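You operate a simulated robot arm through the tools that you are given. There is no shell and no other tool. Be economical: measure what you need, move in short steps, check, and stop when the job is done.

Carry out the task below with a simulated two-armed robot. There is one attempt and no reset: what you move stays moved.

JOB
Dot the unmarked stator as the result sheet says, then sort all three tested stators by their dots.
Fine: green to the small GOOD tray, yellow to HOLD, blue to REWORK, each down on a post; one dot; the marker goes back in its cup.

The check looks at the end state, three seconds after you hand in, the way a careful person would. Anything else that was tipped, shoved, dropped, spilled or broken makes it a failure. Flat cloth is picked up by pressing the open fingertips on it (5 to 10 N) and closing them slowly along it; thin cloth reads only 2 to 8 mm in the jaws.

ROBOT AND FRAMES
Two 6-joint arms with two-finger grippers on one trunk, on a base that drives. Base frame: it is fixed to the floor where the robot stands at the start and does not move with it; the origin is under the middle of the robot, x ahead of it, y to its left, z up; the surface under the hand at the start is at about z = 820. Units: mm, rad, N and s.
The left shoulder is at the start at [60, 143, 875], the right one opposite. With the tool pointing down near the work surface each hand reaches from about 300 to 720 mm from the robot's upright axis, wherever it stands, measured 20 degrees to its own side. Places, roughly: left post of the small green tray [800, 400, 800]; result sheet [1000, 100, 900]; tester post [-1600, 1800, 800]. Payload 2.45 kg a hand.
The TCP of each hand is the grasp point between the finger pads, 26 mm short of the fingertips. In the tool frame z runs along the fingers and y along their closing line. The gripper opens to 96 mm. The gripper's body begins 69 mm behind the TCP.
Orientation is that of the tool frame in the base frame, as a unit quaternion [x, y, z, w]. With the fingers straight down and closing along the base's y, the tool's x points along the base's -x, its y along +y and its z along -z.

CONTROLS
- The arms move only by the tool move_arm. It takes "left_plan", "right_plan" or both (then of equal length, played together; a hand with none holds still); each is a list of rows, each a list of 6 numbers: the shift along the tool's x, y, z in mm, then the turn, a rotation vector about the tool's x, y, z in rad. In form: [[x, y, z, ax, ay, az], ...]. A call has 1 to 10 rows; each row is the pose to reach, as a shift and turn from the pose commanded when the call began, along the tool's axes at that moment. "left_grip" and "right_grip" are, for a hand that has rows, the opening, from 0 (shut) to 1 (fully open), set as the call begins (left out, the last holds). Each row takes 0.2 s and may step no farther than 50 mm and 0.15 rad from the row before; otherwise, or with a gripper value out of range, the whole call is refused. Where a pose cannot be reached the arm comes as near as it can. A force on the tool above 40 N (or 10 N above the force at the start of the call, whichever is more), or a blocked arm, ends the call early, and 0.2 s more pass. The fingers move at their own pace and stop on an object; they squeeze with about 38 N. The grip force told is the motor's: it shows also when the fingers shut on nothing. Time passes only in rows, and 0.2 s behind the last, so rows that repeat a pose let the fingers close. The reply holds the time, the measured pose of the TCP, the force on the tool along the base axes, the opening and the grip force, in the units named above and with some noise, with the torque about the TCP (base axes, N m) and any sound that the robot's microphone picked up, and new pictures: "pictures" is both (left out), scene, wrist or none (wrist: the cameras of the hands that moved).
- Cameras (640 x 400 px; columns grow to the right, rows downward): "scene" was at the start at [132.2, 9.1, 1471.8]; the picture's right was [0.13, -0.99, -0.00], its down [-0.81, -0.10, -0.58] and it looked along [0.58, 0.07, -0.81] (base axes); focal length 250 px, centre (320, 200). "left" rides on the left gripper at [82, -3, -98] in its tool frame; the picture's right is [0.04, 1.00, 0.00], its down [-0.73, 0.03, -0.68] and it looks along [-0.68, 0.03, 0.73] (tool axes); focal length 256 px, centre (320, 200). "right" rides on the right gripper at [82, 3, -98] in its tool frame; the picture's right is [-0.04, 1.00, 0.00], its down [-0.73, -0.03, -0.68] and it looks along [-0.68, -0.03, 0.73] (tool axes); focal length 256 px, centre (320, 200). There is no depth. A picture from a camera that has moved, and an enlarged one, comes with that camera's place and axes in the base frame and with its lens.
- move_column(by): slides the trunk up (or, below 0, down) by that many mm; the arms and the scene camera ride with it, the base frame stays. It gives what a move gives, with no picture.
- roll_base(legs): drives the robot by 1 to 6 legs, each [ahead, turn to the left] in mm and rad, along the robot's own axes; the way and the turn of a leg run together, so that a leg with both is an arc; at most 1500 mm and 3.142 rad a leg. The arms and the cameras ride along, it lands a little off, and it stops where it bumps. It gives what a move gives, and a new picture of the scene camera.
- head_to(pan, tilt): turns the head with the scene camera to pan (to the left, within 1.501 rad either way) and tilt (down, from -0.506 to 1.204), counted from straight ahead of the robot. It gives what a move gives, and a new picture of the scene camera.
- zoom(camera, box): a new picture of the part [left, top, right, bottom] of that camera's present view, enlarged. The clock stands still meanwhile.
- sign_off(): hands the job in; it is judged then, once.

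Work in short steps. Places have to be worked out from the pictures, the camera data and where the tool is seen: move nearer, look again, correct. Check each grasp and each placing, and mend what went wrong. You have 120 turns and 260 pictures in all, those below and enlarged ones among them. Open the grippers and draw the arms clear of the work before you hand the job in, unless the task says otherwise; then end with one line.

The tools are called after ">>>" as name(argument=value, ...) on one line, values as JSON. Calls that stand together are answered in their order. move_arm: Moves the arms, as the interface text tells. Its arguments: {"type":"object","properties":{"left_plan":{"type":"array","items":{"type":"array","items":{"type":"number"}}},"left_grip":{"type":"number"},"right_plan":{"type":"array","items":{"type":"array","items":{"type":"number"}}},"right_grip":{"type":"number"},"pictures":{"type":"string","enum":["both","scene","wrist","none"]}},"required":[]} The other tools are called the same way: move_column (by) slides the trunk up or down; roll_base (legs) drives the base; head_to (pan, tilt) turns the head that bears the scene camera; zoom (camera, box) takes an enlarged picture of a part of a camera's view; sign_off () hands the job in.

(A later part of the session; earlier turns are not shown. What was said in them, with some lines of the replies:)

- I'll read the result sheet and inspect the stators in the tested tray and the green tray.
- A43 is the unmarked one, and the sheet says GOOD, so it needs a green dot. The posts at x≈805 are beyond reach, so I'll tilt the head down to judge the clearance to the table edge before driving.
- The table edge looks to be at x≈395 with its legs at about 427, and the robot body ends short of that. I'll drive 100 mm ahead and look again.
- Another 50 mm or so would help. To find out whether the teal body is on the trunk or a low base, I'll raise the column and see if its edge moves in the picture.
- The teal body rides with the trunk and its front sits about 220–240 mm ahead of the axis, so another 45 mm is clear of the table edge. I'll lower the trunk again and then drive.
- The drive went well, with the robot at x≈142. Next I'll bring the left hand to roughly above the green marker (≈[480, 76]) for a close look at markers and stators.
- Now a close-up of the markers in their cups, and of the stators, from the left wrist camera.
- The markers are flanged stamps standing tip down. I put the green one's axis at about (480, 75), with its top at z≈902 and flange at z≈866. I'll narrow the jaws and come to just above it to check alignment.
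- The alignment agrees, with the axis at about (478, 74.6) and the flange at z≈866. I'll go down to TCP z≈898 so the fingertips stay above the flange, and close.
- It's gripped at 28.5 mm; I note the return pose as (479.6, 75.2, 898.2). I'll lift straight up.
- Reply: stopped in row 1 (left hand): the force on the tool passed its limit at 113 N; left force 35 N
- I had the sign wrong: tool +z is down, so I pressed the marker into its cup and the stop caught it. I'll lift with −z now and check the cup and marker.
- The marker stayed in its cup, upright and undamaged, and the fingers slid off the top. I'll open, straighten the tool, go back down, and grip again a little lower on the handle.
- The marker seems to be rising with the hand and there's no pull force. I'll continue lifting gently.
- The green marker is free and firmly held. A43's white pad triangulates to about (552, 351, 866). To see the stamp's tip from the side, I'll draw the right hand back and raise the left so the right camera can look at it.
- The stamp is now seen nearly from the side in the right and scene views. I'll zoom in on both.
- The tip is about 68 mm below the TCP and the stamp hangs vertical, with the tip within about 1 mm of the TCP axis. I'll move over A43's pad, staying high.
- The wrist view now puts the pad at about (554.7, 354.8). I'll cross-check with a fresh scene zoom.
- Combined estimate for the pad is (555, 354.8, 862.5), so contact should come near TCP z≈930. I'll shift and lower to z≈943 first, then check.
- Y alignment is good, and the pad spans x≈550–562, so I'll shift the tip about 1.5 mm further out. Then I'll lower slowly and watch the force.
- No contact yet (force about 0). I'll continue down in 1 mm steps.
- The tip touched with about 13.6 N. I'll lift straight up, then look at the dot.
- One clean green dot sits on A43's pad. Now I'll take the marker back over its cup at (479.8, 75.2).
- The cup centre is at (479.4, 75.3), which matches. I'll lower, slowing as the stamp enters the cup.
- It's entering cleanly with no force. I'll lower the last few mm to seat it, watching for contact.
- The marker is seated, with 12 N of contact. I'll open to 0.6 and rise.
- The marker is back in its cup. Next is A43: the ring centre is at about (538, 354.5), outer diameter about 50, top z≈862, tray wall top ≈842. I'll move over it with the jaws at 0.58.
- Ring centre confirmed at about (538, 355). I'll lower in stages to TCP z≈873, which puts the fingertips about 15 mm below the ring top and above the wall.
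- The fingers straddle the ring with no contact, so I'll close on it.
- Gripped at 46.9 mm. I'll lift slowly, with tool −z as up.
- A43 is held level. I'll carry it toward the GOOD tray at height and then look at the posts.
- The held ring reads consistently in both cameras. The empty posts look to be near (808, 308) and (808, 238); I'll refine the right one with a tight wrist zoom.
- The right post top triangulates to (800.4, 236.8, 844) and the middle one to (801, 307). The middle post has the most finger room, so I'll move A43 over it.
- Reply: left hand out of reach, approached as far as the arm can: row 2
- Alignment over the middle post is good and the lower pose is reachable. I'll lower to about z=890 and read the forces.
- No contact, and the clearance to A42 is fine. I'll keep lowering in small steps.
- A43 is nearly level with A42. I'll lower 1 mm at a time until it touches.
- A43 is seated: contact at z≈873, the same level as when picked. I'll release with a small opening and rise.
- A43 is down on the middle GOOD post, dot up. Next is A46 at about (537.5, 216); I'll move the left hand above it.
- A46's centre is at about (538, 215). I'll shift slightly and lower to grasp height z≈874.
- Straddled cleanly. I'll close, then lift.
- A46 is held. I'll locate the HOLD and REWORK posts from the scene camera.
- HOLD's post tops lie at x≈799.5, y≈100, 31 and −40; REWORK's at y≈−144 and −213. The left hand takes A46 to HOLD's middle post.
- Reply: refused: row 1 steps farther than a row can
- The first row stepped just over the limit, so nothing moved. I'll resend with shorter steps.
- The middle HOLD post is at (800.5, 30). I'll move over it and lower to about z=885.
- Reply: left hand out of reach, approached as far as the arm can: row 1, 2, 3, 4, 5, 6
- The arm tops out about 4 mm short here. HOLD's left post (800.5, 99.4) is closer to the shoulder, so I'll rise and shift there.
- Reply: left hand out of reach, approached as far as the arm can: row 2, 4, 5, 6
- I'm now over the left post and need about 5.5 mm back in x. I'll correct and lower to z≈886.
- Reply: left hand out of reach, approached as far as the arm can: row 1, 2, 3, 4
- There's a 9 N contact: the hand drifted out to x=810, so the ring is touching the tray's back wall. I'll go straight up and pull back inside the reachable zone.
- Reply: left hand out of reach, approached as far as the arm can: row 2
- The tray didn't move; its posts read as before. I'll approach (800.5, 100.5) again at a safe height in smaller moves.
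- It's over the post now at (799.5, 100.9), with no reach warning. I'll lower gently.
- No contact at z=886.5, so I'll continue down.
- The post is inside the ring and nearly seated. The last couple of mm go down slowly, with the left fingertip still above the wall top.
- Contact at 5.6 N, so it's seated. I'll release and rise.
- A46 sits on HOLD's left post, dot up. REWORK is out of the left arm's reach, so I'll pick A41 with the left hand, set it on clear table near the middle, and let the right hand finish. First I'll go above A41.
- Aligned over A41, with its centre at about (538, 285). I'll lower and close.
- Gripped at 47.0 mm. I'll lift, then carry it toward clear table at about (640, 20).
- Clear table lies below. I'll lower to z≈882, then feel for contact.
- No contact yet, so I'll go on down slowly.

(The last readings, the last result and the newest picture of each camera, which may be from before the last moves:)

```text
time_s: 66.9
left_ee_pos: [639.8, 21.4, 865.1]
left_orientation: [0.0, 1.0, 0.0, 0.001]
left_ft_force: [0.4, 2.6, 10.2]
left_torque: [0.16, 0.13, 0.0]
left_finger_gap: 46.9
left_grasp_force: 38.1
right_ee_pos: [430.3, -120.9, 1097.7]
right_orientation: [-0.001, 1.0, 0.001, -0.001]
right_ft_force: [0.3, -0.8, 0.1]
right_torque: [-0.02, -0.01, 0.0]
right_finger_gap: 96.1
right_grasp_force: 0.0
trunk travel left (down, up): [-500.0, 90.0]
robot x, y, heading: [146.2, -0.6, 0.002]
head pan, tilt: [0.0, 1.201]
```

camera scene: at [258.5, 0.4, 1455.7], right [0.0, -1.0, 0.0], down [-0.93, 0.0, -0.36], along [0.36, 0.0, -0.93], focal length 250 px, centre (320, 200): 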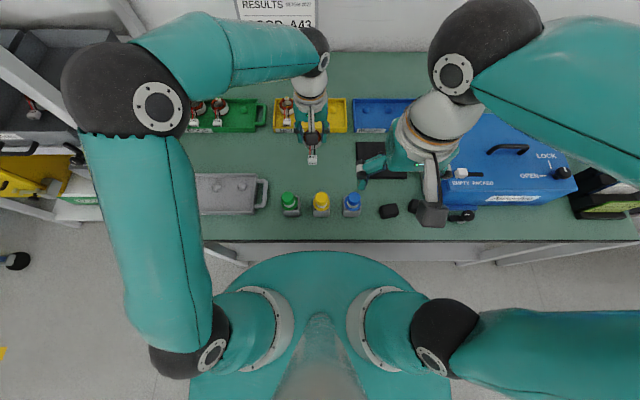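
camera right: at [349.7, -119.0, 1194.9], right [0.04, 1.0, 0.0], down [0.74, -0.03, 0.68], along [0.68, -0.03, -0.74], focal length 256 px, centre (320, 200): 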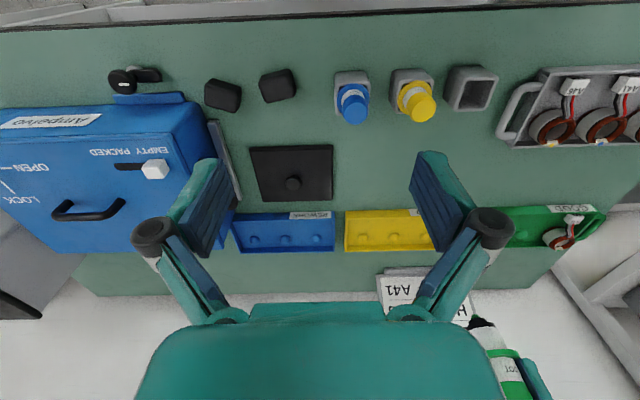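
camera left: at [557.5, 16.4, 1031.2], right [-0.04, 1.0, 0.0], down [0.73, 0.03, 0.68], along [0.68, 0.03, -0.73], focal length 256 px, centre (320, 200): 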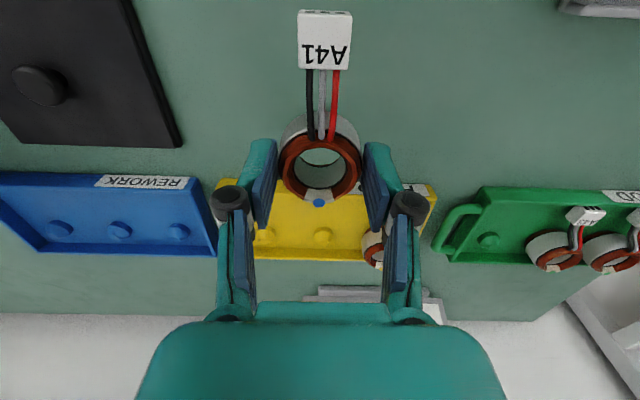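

It touched the table at z≈865. I'll release, rise, and take the left hand back to the left, out of the way.

>>> move_arm(left_plan=[[0, 0, 0, 0, 0, 0], [0, 0, 0, 0, 0, 0], [0, 0, -15, 0, 0, 0], [0, 0, -45, 0, 0, 0], [0, 0, -90, 0, 0, 0], [0, 0, -135, 0, 0, 0], [15, 45, -150, 0, 0, 0], [30, 90, -160, 0, 0, 0], [45, 135, -170, 0, 0, 0], [60, 180, -180, 0, 0, 0]], left_grip=0.58, pictures="none")

>>> move_arm(left_plan=[[15, 45, -5, 0, 0, 0], [30, 90, -10, 0, 0, 0], [45, 135, -15, 0, 0, 0]], right_plan=[[-48, 8, 0, 0, 0, 0], [-90, 20, 20, 0, 0, 0], [-130, 35, 40, 0, 0, 0]], right_grip=0.58, pictures="both")

```text
time_s: 69.1
left_ee_pos: [578.9, 201.6, 1044.8]
left_orientation: [0.0, 1.0, 0.0, 0.0]
left_ft_force: [-0.7, 0.7, 0.2]
left_torque: [-0.06, 0.0, 0.03]
left_finger_gap: 55.7
left_grasp_force: 0.0
right_ee_pos: [430.3, -120.2, 1097.8]
right_orientation: [-0.001, 1.0, 0.0, 0.0]
right_ft_force: [-0.9, -0.1, 0.2]
right_torque: [0.0, 0.0, 0.01]
right_finger_gap: 95.8
right_grasp_force: 0.0
trunk travel left (down, up): [-500.0, 90.0]
robot x, y, heading: [143.7, -1.5, 0.0]
head pan, tilt: [0.0, 1.201]
```

```text
time_s: 69.9
left_ee_pos: [535.9, 336.8, 1058.1]
left_orientation: [0.0, 1.0, -0.001, -0.001]
left_ft_force: [-0.1, -0.1, -0.1]
left_torque: [0.01, 0.03, 0.02]
left_finger_gap: 55.7
left_grasp_force: 0.1
right_ee_pos: [562.4, -82.4, 1057.1]
right_orientation: [-0.001, 1.0, -0.001, -0.003]
right_ft_force: [0.5, 0.1, 0.0]
right_torque: [0.0, 0.02, 0.0]
right_finger_gap: 55.7
right_grasp_force: 0.1
trunk travel left (down, up): [-500.0, 90.0]
robot x, y, heading: [141.1, 0.2, 0.003]
head pan, tilt: [0.0, 1.201]
camera scene: at [259.2, 1.2, 1455.6], right [0.0, -1.0, 0.0], down [-0.93, 0.0, -0.36], along [0.36, 0.0, -0.93], focal length 250 px, centre (320, 200)
camera right: at [481.4, -81.0, 1154.2], right [0.04, 1.0, 0.0], down [0.74, -0.03, 0.68], along [0.68, -0.03, -0.74], focal length 256 px, centre (320, 200)
camera left: at [452.7, 334.1, 1155.9], right [-0.04, 1.0, 0.0], down [0.73, 0.03, 0.68], along [0.68, 0.03, -0.74], focal length 256 px, centre (320, 200)
```

scene: 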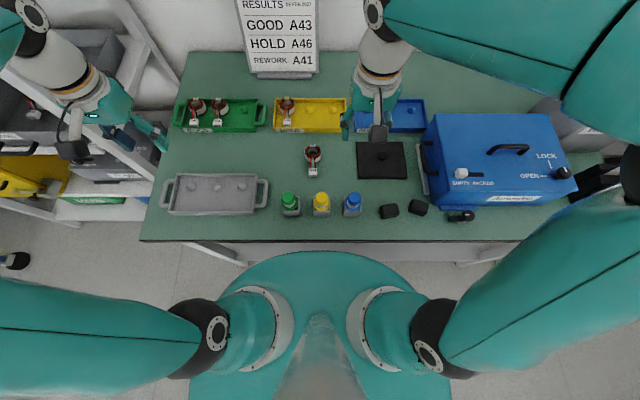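
right: 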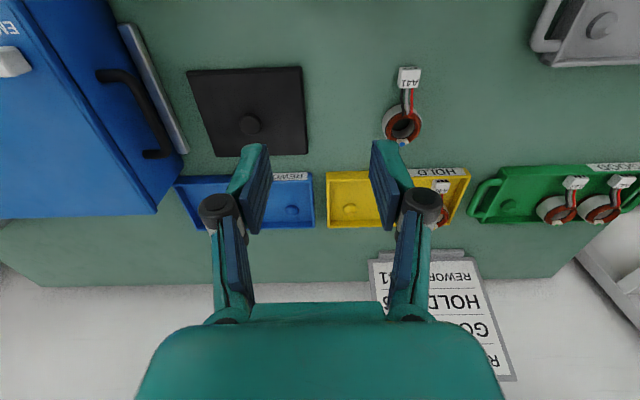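
left: 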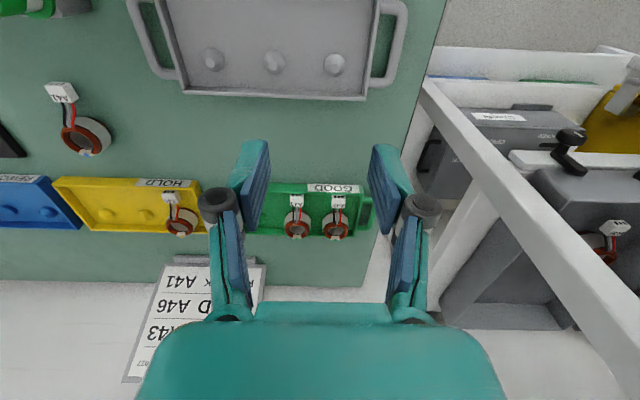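

A41 stands flat on the table. I'll move the right hand above it at about (640, 21).

>>> move_arm(right_plan=[[-20, 26, 30, 0, 0, 0], [-40, 52, 60, 0, 0, 0], [-60, 78, 92, 0, 0, 0], [-77.6, 103, 127, 0, 0, 0], [-77.6, 103, 137, 0, 0, 0]], pictures="wrist")

>>> zoom(camera="right", box=[220, 60, 420, 220])

```text
time_s: 71.1
left_ee_pos: [535.0, 335.3, 1060.0]
left_orientation: [0.0, 1.0, -0.001, 0.001]
left_ft_force: [1.5, 0.4, -0.2]
left_torque: [0.01, -0.01, -0.04]
left_finger_gap: 55.5
left_grasp_force: 0.0
right_ee_pos: [638.7, 17.8, 919.2]
right_orientation: [-0.001, 1.0, 0.0, -0.001]
right_ft_force: [-0.1, -0.1, -0.4]
right_torque: [0.02, -0.03, 0.05]
right_finger_gap: 55.9
right_grasp_force: 0.1
trunk travel left (down, up): [-500.0, 90.0]
robot x, y, heading: [142.1, -0.9, 0.0]
head pan, tilt: [0.0, 1.201]
camera right: at [557.4, 20.5, 1017.8], right [0.04, 1.0, 0.0], down [0.73, -0.03, 0.68], along [0.68, -0.03, -0.74], focal length 256 px, centre (320, 200)
```

right: 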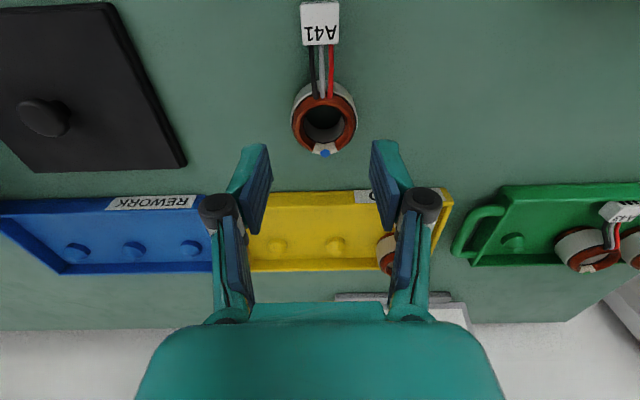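

```text
2.50 times, centred on (320, 140) of right
camera zoom: at [557.4, 20.5, 1017.8], right [0.04, 1.0, 0.0], down [0.73, -0.03, 0.68], along [0.68, -0.03, -0.74], focal length 640 px, centre (320, 350)
```

zoom: 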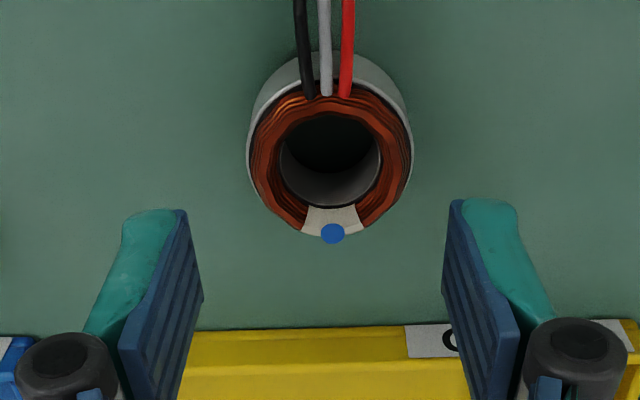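

A41's centre is at (641, 19.6). I'll shift, lower to z≈866, and grasp.

>>> move_arm(right_plan=[[-2, 2, 20, 0, 0, 0], [-2, 2, 38, 0, 0, 0], [-2, 2, 47, 0, 0, 0], [-2, 2, 53, 0, 0, 0]], pictures="none")

>>> zoom(camera="right", box=[220, 60, 420, 220])

```text
time_s: 72.1
left_ee_pos: [534.8, 335.6, 1058.1]
left_orientation: [0.0, 1.0, 0.0, 0.0]
left_ft_force: [-0.5, 0.1, -0.3]
left_torque: [0.0, 0.0, -0.04]
left_finger_gap: 56.0
left_grasp_force: 0.0
right_ee_pos: [640.1, 19.9, 867.0]
right_orientation: [-0.002, 1.0, 0.0, -0.001]
right_ft_force: [-0.5, 0.4, 0.7]
right_torque: [0.03, 0.02, -0.01]
right_finger_gap: 55.5
right_grasp_force: 0.1
trunk travel left (down, up): [-500.0, 90.0]
robot x, y, heading: [142.4, -0.0, 0.001]
head pan, tilt: [0.0, 1.201]
```

```text
2.50 times, centred on (320, 140) of right
camera zoom: at [559.0, 22.5, 964.9], right [0.04, 1.0, 0.0], down [0.74, -0.03, 0.68], along [0.68, -0.03, -0.74], focal length 640 px, centre (320, 350)
```

zoom: 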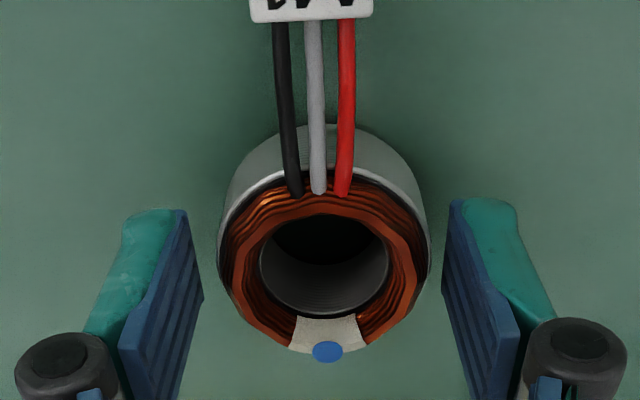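

Well straddled. I'll close and lift.

>>> move_arm(right_plan=[[0, 0, 0, 0, 0, 0], [0, 0, 0, 0, 0, 0], [0, 0, 0, 0, 0, 0]], right_grip=0, pictures="none")

>>> move_arm(right_plan=[[0, 0, -5, 0, 0, 0], [0, 0, -14, 0, 0, 0], [0, 0, -30, 0, 0, 0], [0, 0, -55, 0, 0, 0], [0, 0, -85, 0, 0, 0]], pictures="both")

```text
time_s: 72.9
left_ee_pos: [534.6, 335.6, 1059.8]
left_orientation: [0.001, 1.0, 0.0, 0.0]
left_ft_force: [-0.1, -0.3, 0.1]
left_torque: [-0.03, 0.01, -0.03]
left_finger_gap: 55.7
left_grasp_force: 0.1
right_ee_pos: [640.1, 20.1, 867.7]
right_orientation: [-0.001, 1.0, 0.0, -0.001]
right_ft_force: [0.8, 0.0, 1.7]
right_torque: [0.04, -0.02, -0.02]
right_finger_gap: 46.6
right_grasp_force: 38.3
trunk travel left (down, up): [-500.0, 90.0]
robot x, y, heading: [141.3, -1.7, -0.001]
head pan, tilt: [0.0, 1.201]
```

```text
time_s: 74.1
left_ee_pos: [535.1, 335.4, 1059.0]
left_orientation: [-0.001, 1.0, 0.0, 0.0]
left_ft_force: [0.2, 0.3, 0.7]
left_torque: [-0.05, -0.01, 0.0]
left_finger_gap: 55.6
left_grasp_force: 0.0
right_ee_pos: [640.0, 19.9, 953.2]
right_orientation: [-0.001, 1.0, 0.0, -0.002]
right_ft_force: [0.3, 0.5, -1.5]
right_torque: [0.01, -0.03, 0.01]
right_finger_gap: 47.3
right_grasp_force: 38.3
trunk travel left (down, up): [-500.0, 90.0]
robot x, y, heading: [138.8, -0.7, -0.001]
head pan, tilt: [0.0, 1.201]
camera scene: at [258.1, -0.1, 1455.7], right [0.0, -1.0, 0.0], down [-0.93, 0.0, -0.36], along [0.36, 0.0, -0.93], focal length 250 px, centre (320, 200)
camera right: at [558.2, 22.4, 1050.8], right [0.04, 1.0, 0.0], down [0.74, -0.03, 0.68], along [0.68, -0.03, -0.74], focal length 256 px, centre (320, 200)
```

scene: 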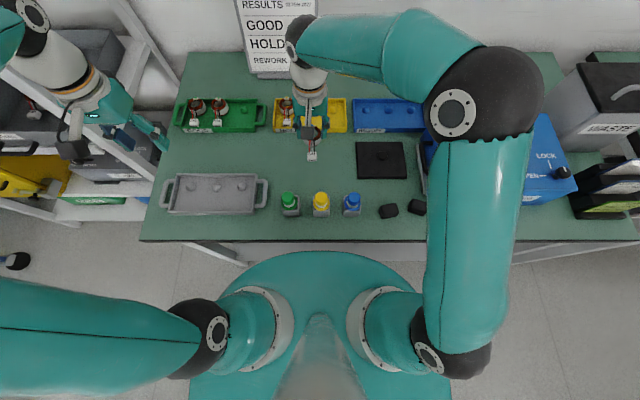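
right: 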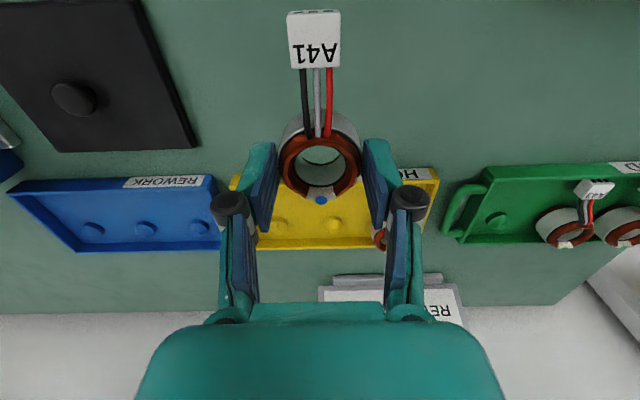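

A41 is held. REWORK is now unobstructed, so I'll zoom to measure its posts and the nearby box.

>>> zoom(camera="scene", box=[345, 85, 435, 145])

```text
6.67 times, centred on (390, 115) of scene
camera zoom: at [258.1, -0.1, 1455.7], right [0.0, -1.0, 0.0], down [-0.93, 0.0, -0.36], along [0.36, 0.0, -0.93], focal length 1664 px, centre (-147, 767)
```

zoom: 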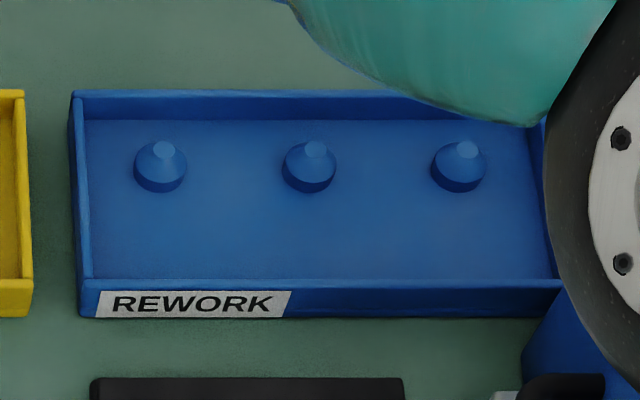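

Post 1 is at about (799.5, −143). I'll carry A41 to just short of it and check with the wrist camera.

>>> move_arm(right_plan=[[-28, -33, 0, 0, 0, 0], [-56, -66, 0, 0, 0, 0], [-84, -99, 0, 0, 0, 0], [-112, -132, 0, 0, 0, 0], [-138, -163, 0, 0, 0, 0], [-138, -163, 15, 0, 0, 0]], pictures="wrist")

>>> zoom(camera="right", box=[180, 40, 460, 220])

>>> zoom(camera="scene", box=[340, 70, 440, 145])

```text
time_s: 75.5
left_ee_pos: [534.6, 336.7, 1058.8]
left_orientation: [0.0, 1.0, 0.0, 0.0]
left_ft_force: [1.0, -0.7, 0.8]
left_torque: [-0.03, 0.0, -0.02]
left_finger_gap: 55.7
left_grasp_force: 0.0
right_ee_pos: [778.8, -143.0, 936.9]
right_orientation: [-0.001, 1.0, 0.0, -0.002]
right_ft_force: [0.7, 0.3, -1.6]
right_torque: [0.0, -0.07, 0.01]
right_finger_gap: 47.1
right_grasp_force: 38.7
trunk travel left (down, up): [-500.0, 90.0]
robot x, y, heading: [146.3, -2.5, -0.004]
head pan, tilt: [0.0, 1.201]
camera right: at [697.7, -140.1, 1034.3], right [0.04, 1.0, 0.0], down [0.74, -0.03, 0.68], along [0.68, -0.03, -0.74], focal length 256 px, centre (320, 200)
```

right: 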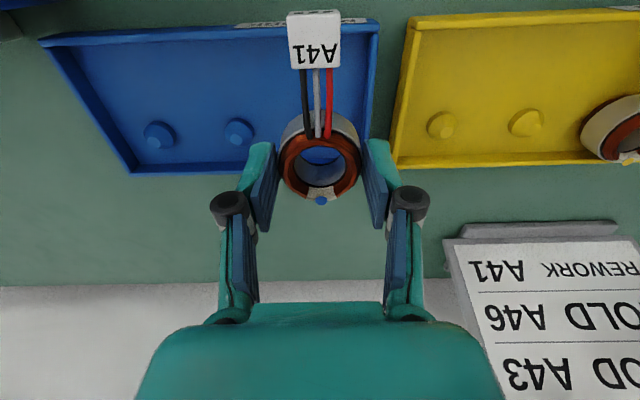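

```text
2.22 times, centred on (320, 130) of right
camera zoom: at [697.7, -140.1, 1034.3], right [0.04, 1.0, 0.0], down [0.74, -0.03, 0.68], along [0.68, -0.03, -0.74], focal length 569 px, centre (320, 356)
```

zoom: 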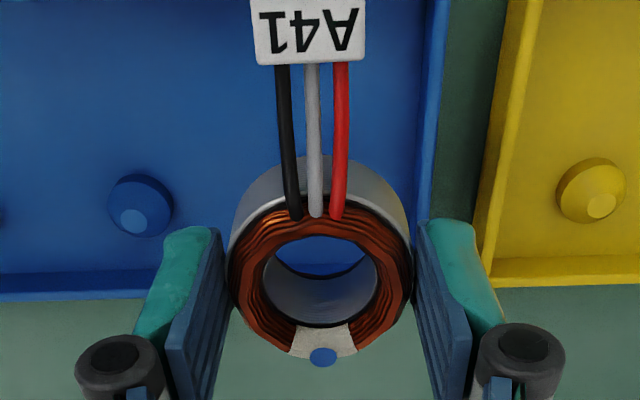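

```text
5.33 times, centred on (390, 108) of scene
camera zoom: at [258.4, 0.1, 1455.7], right [0.0, -1.0, 0.0], down [-0.93, 0.0, -0.36], along [0.36, 0.0, -0.93], focal length 1331 px, centre (-53, 693)
```

zoom: 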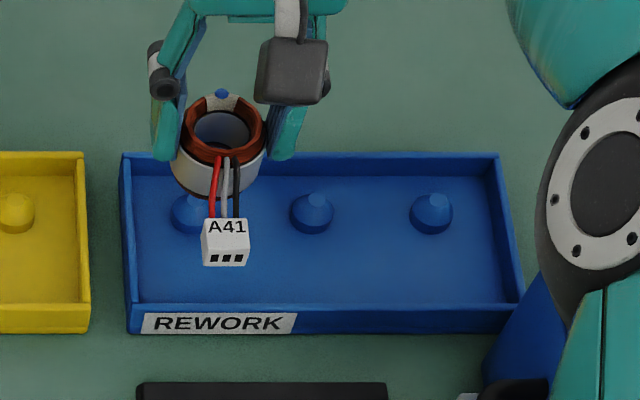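

The wrist view puts the post at about (801.5, −144.3). I'll move over and lower to about z=895.

>>> move_arm(right_plan=[[-11, -0.6, 5, 0, 0, 0], [-22, -1.2, 10, 0, 0, 0], [-22, -1.2, 28, 0, 0, 0], [-22, -1.2, 41, 0, 0, 0]], pictures="none")

>>> zoom(camera="right", box=[180, 40, 460, 220])

>>> zoom(camera="scene", box=[340, 70, 440, 145])

```text
time_s: 76.5
left_ee_pos: [536.7, 337.2, 1057.9]
left_orientation: [0.0, 1.0, 0.0, 0.001]
left_ft_force: [-0.4, 0.4, 0.3]
left_torque: [-0.02, -0.02, 0.0]
left_finger_gap: 55.5
left_grasp_force: 0.2
right_ee_pos: [801.0, -143.3, 895.7]
right_orientation: [-0.001, 1.0, -0.001, -0.002]
right_ft_force: [0.5, -0.5, -1.2]
right_torque: [0.04, -0.04, -0.03]
right_finger_gap: 46.5
right_grasp_force: 37.9
trunk travel left (down, up): [-500.0, 90.0]
robot x, y, heading: [138.5, -0.9, -0.0]
head pan, tilt: [0.0, 1.201]
```

```text
2.22 times, centred on (320, 130) of right
camera zoom: at [719.5, -141.1, 993.2], right [0.04, 1.0, 0.0], down [0.74, -0.03, 0.68], along [0.68, -0.03, -0.74], focal length 569 px, centre (320, 356)
```

zoom: 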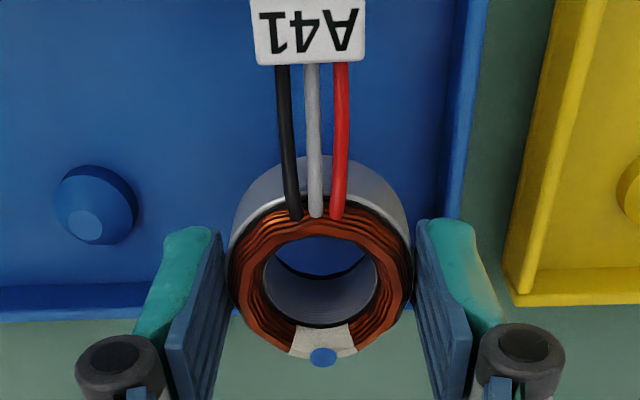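

```text
5.33 times, centred on (390, 108) of scene
camera zoom: at [258.7, -0.1, 1455.7], right [0.0, -1.0, 0.0], down [-0.93, 0.0, -0.36], along [0.36, 0.0, -0.93], focal length 1331 px, centre (-53, 693)
```

zoom: 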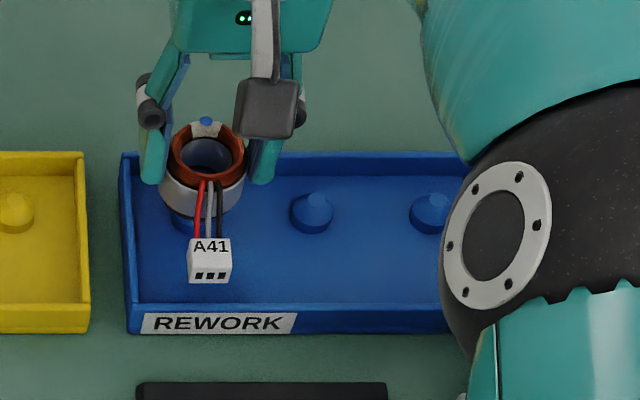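

The pose matches the post (801.9, −144.3 against 801.5, −144.1). I'll lower in steps.

>>> move_arm(right_plan=[[0, 0, 5, 0, 0, 0], [0, 0, 9, 0, 0, 0], [0, 0, 13, 0, 0, 0], [0, 0, 16, 0, 0, 0]], pictures="none")

>>> zoom(camera="scene", box=[340, 70, 440, 145])

```text
time_s: 77.5
left_ee_pos: [534.8, 335.7, 1058.0]
left_orientation: [0.0, 1.0, 0.0, 0.0]
left_ft_force: [0.1, -0.1, 0.1]
left_torque: [-0.02, -0.01, 0.0]
left_finger_gap: 55.8
left_grasp_force: 0.0
right_ee_pos: [800.8, -144.3, 878.8]
right_orientation: [-0.001, 1.0, 0.0, -0.002]
right_ft_force: [-0.4, -0.4, -1.1]
right_torque: [0.01, -0.02, 0.01]
right_finger_gap: 47.0
right_grasp_force: 38.1
trunk travel left (down, up): [-500.0, 90.0]
robot x, y, heading: [143.4, -3.3, -0.001]
head pan, tilt: [0.0, 1.201]
```

```text
5.33 times, centred on (390, 108) of scene
camera zoom: at [258.6, -0.1, 1455.7], right [0.0, -1.0, 0.0], down [-0.93, 0.0, -0.36], along [0.36, 0.0, -0.93], focal length 1331 px, centre (-53, 693)
```

zoom: 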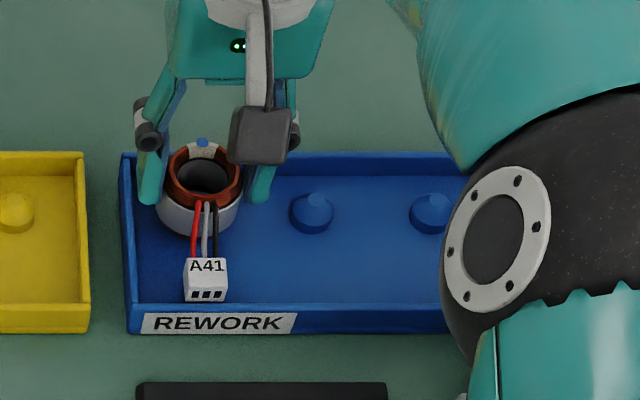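

Nearly seated. The last few mm go down slowly.

>>> move_arm(right_plan=[[0, 0, 0.8, 0, 0, 0], [0, 0, 1.6, 0, 0, 0], [0, 0, 2.4, 0, 0, 0]], pictures="none")

```text
time_s: 78.3
left_ee_pos: [535.5, 337.0, 1058.4]
left_orientation: [0.0, 1.0, 0.0, 0.0]
left_ft_force: [-0.7, 0.1, 0.2]
left_torque: [-0.02, 0.0, -0.04]
left_finger_gap: 55.8
left_grasp_force: 0.0
right_ee_pos: [799.7, -144.6, 877.6]
right_orientation: [-0.001, 1.0, 0.0, -0.002]
right_ft_force: [0.3, 0.9, -1.1]
right_torque: [0.0, 0.0, 0.02]
right_finger_gap: 46.9
right_grasp_force: 37.6
trunk travel left (down, up): [-500.0, 90.0]
robot x, y, heading: [143.8, -2.1, -0.001]
head pan, tilt: [0.0, 1.201]
```

>>> move_arm(right_plan=[[0, 0, 0.7, 0, 0, 0], [0, 0, 1.4, 0, 0, 0], [0, 0, 2, 0, 0, 0]], pictures="none")

```text
time_s: 79.1
left_ee_pos: [535.5, 336.2, 1058.5]
left_orientation: [0.0, 1.0, 0.0, 0.001]
left_ft_force: [0.6, -0.2, -1.0]
left_torque: [0.02, 0.0, -0.01]
left_finger_gap: 55.6
left_grasp_force: 0.0
right_ee_pos: [801.1, -143.3, 875.2]
right_orientation: [-0.001, 1.0, 0.0, -0.002]
right_ft_force: [-0.4, 0.3, -0.9]
right_torque: [0.03, 0.03, -0.03]
right_finger_gap: 47.1
right_grasp_force: 37.6
trunk travel left (down, up): [-500.0, 90.0]
robot x, y, heading: [141.7, 1.8, 0.0]
head pan, tilt: [0.0, 1.201]
```

>>> move_arm(right_plan=[[0, 0, 0.7, 0, 0, 0], [0, 0, 1.3, 0, 0, 0]], pictures="none")

```text
time_s: 79.7
left_ee_pos: [534.8, 335.7, 1059.7]
left_orientation: [0.0, 1.0, 0.0, -0.001]
left_ft_force: [0.2, -0.1, -0.1]
left_torque: [0.01, -0.02, -0.01]
left_finger_gap: 55.6
left_grasp_force: 0.1
right_ee_pos: [801.0, -143.0, 876.7]
right_orientation: [-0.001, 1.0, -0.001, 0.0]
right_ft_force: [-0.9, -0.3, 5.1]
right_torque: [0.07, 0.11, 0.02]
right_finger_gap: 47.0
right_grasp_force: 38.0
trunk travel left (down, up): [-500.0, 90.0]
robot x, y, heading: [144.5, 3.1, 0.004]
head pan, tilt: [0.0, 1.201]
```

A41 is seated with 5 N contact. I'll release and rise.

>>> move_arm(right_plan=[[0, 0, 0, 0, 0, 0], [0, 0, 0, 0, 0, 0], [0, 0, -15, 0, 0, 0], [3, 0, -40, 0, 0, 0], [10, 0, -80, 0, 0, 0], [30, 0, -120, 0, 0, 0]], right_grip=0.56, pictures="wrist")

>>> zoom(camera="scene", box=[340, 70, 440, 145])

```text
time_s: 81.1
left_ee_pos: [534.1, 336.5, 1059.0]
left_orientation: [0.0, 1.0, 0.0, 0.0]
left_ft_force: [-0.2, -0.5, 0.7]
left_torque: [-0.02, -0.02, -0.02]
left_finger_gap: 55.7
left_grasp_force: 0.1
right_ee_pos: [767.9, -144.5, 994.7]
right_orientation: [-0.001, 1.0, 0.0, -0.001]
right_ft_force: [-0.5, -0.4, 0.8]
right_torque: [-0.02, -0.04, -0.01]
right_finger_gap: 53.9
right_grasp_force: 0.0
trunk travel left (down, up): [-500.0, 90.0]
robot x, y, heading: [144.6, -2.2, 0.004]
head pan, tilt: [0.0, 1.201]
camera right: at [687.3, -141.3, 1092.6], right [0.04, 1.0, 0.0], down [0.74, -0.03, 0.68], along [0.68, -0.03, -0.74], focal length 256 px, centre (320, 200)
```

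right: 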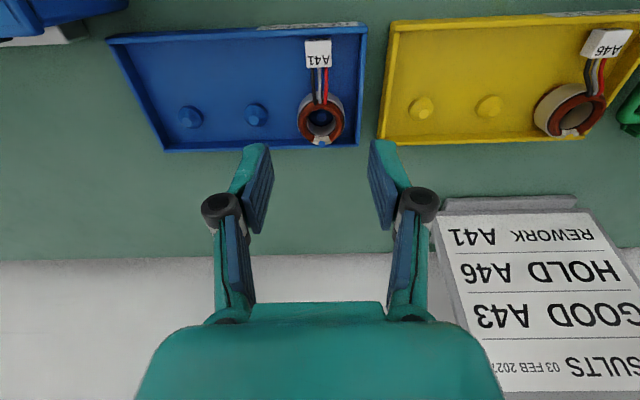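

```text
5.33 times, centred on (390, 108) of scene
camera zoom: at [257.3, 0.0, 1455.7], right [0.0, -1.0, 0.0], down [-0.93, 0.0, -0.36], along [0.36, 0.0, -0.93], focal length 1331 px, centre (-53, 693)
```

zoom: 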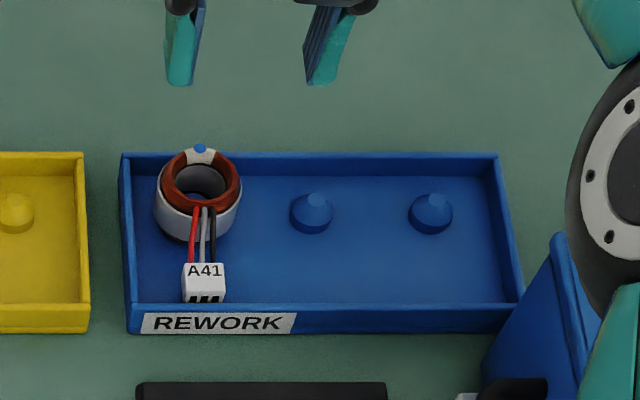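

All three are placed. I'll draw both hands up and back, grippers open, and take a final overview.

>>> move_arm(right_plan=[[20, 0, -35, 0, 0, 0], [55, 0, -65, 0, 0, 0], [95, 0, -85, 0, 0, 0], [135, 0, -100, 0, 0, 0], [175, 0, -105, 0, 0, 0]], left_plan=[[10, 0, -25, 0, 0, 0], [25, 0, -50, 0, 0, 0], [40, 0, -75, 0, 0, 0], [55, 0, -95, 0, 0, 0], [70, 0, -110, 0, 0, 0]], right_grip=1.0, left_grip=1.0, pictures="scene")

>>> zoom(camera="scene", box=[150, 70, 310, 220])

>>> zoom(camera="scene", box=[260, 85, 480, 225])

```text
time_s: 82.3
left_ee_pos: [464.3, 335.5, 1170.9]
left_orientation: [0.0, 1.0, 0.001, 0.001]
left_ft_force: [-0.1, -0.4, -0.8]
left_torque: [0.0, 0.0, 0.02]
left_finger_gap: 95.9
left_grasp_force: 0.1
right_ee_pos: [592.6, -144.5, 1100.7]
right_orientation: [-0.001, 1.0, 0.0, -0.002]
right_ft_force: [-0.4, -0.1, 1.1]
right_torque: [-0.01, -0.03, 0.0]
right_finger_gap: 95.9
right_grasp_force: 0.1
trunk travel left (down, up): [-500.0, 90.0]
robot x, y, heading: [143.7, -1.3, 0.001]
head pan, tilt: [0.0, 1.201]
camera scene: at [256.6, -0.3, 1455.8], right [0.0, -1.0, 0.0], down [-0.93, 0.0, -0.36], along [0.36, 0.0, -0.93], focal length 250 px, centre (320, 200)
```

scene: 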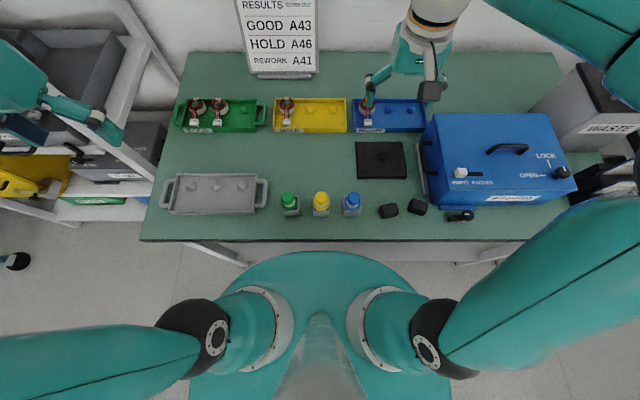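

```text
2.67 times, centred on (230, 145) of scene
camera zoom: at [256.6, -0.3, 1455.8], right [0.0, -1.0, 0.0], down [-0.93, 0.0, -0.36], along [0.36, 0.0, -0.93], focal length 666 px, centre (560, 347)
```

zoom: 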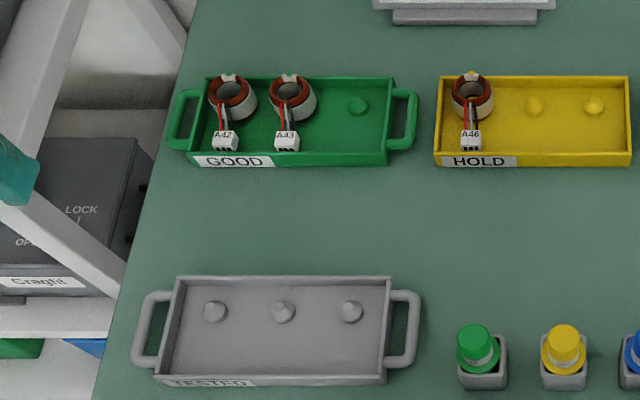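

```text
2.86 times, centred on (370, 155) of scene
camera zoom: at [256.6, -0.3, 1455.8], right [0.0, -1.0, 0.0], down [-0.93, 0.0, -0.36], along [0.36, 0.0, -0.93], focal length 713 px, centre (177, 329)
```

zoom: 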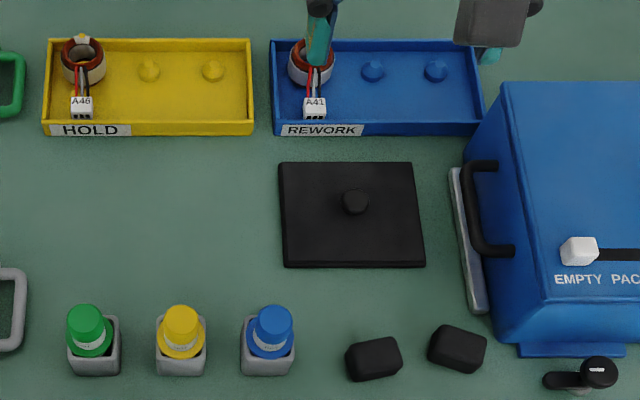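

The final view shows A43 in GOOD, A46 in HOLD and A41 in REWORK, each on a post. The green marker is in its cup, the TESTED tray is empty, and the arms are clear. I'm handing in.

>>> sign_off()

```text
The job is handed in.
```

I dotted A43 green as the sheet says and put A43 in GOOD, A46 in HOLD and A41 in REWORK, each on a post; the green marker is back in its cup. While gripping the marker I once pressed it down into its cup by mistake (113 N peak), and A46 lightly touched the back wall of the HOLD tray (9 N); I saw no damage and nothing out of place.
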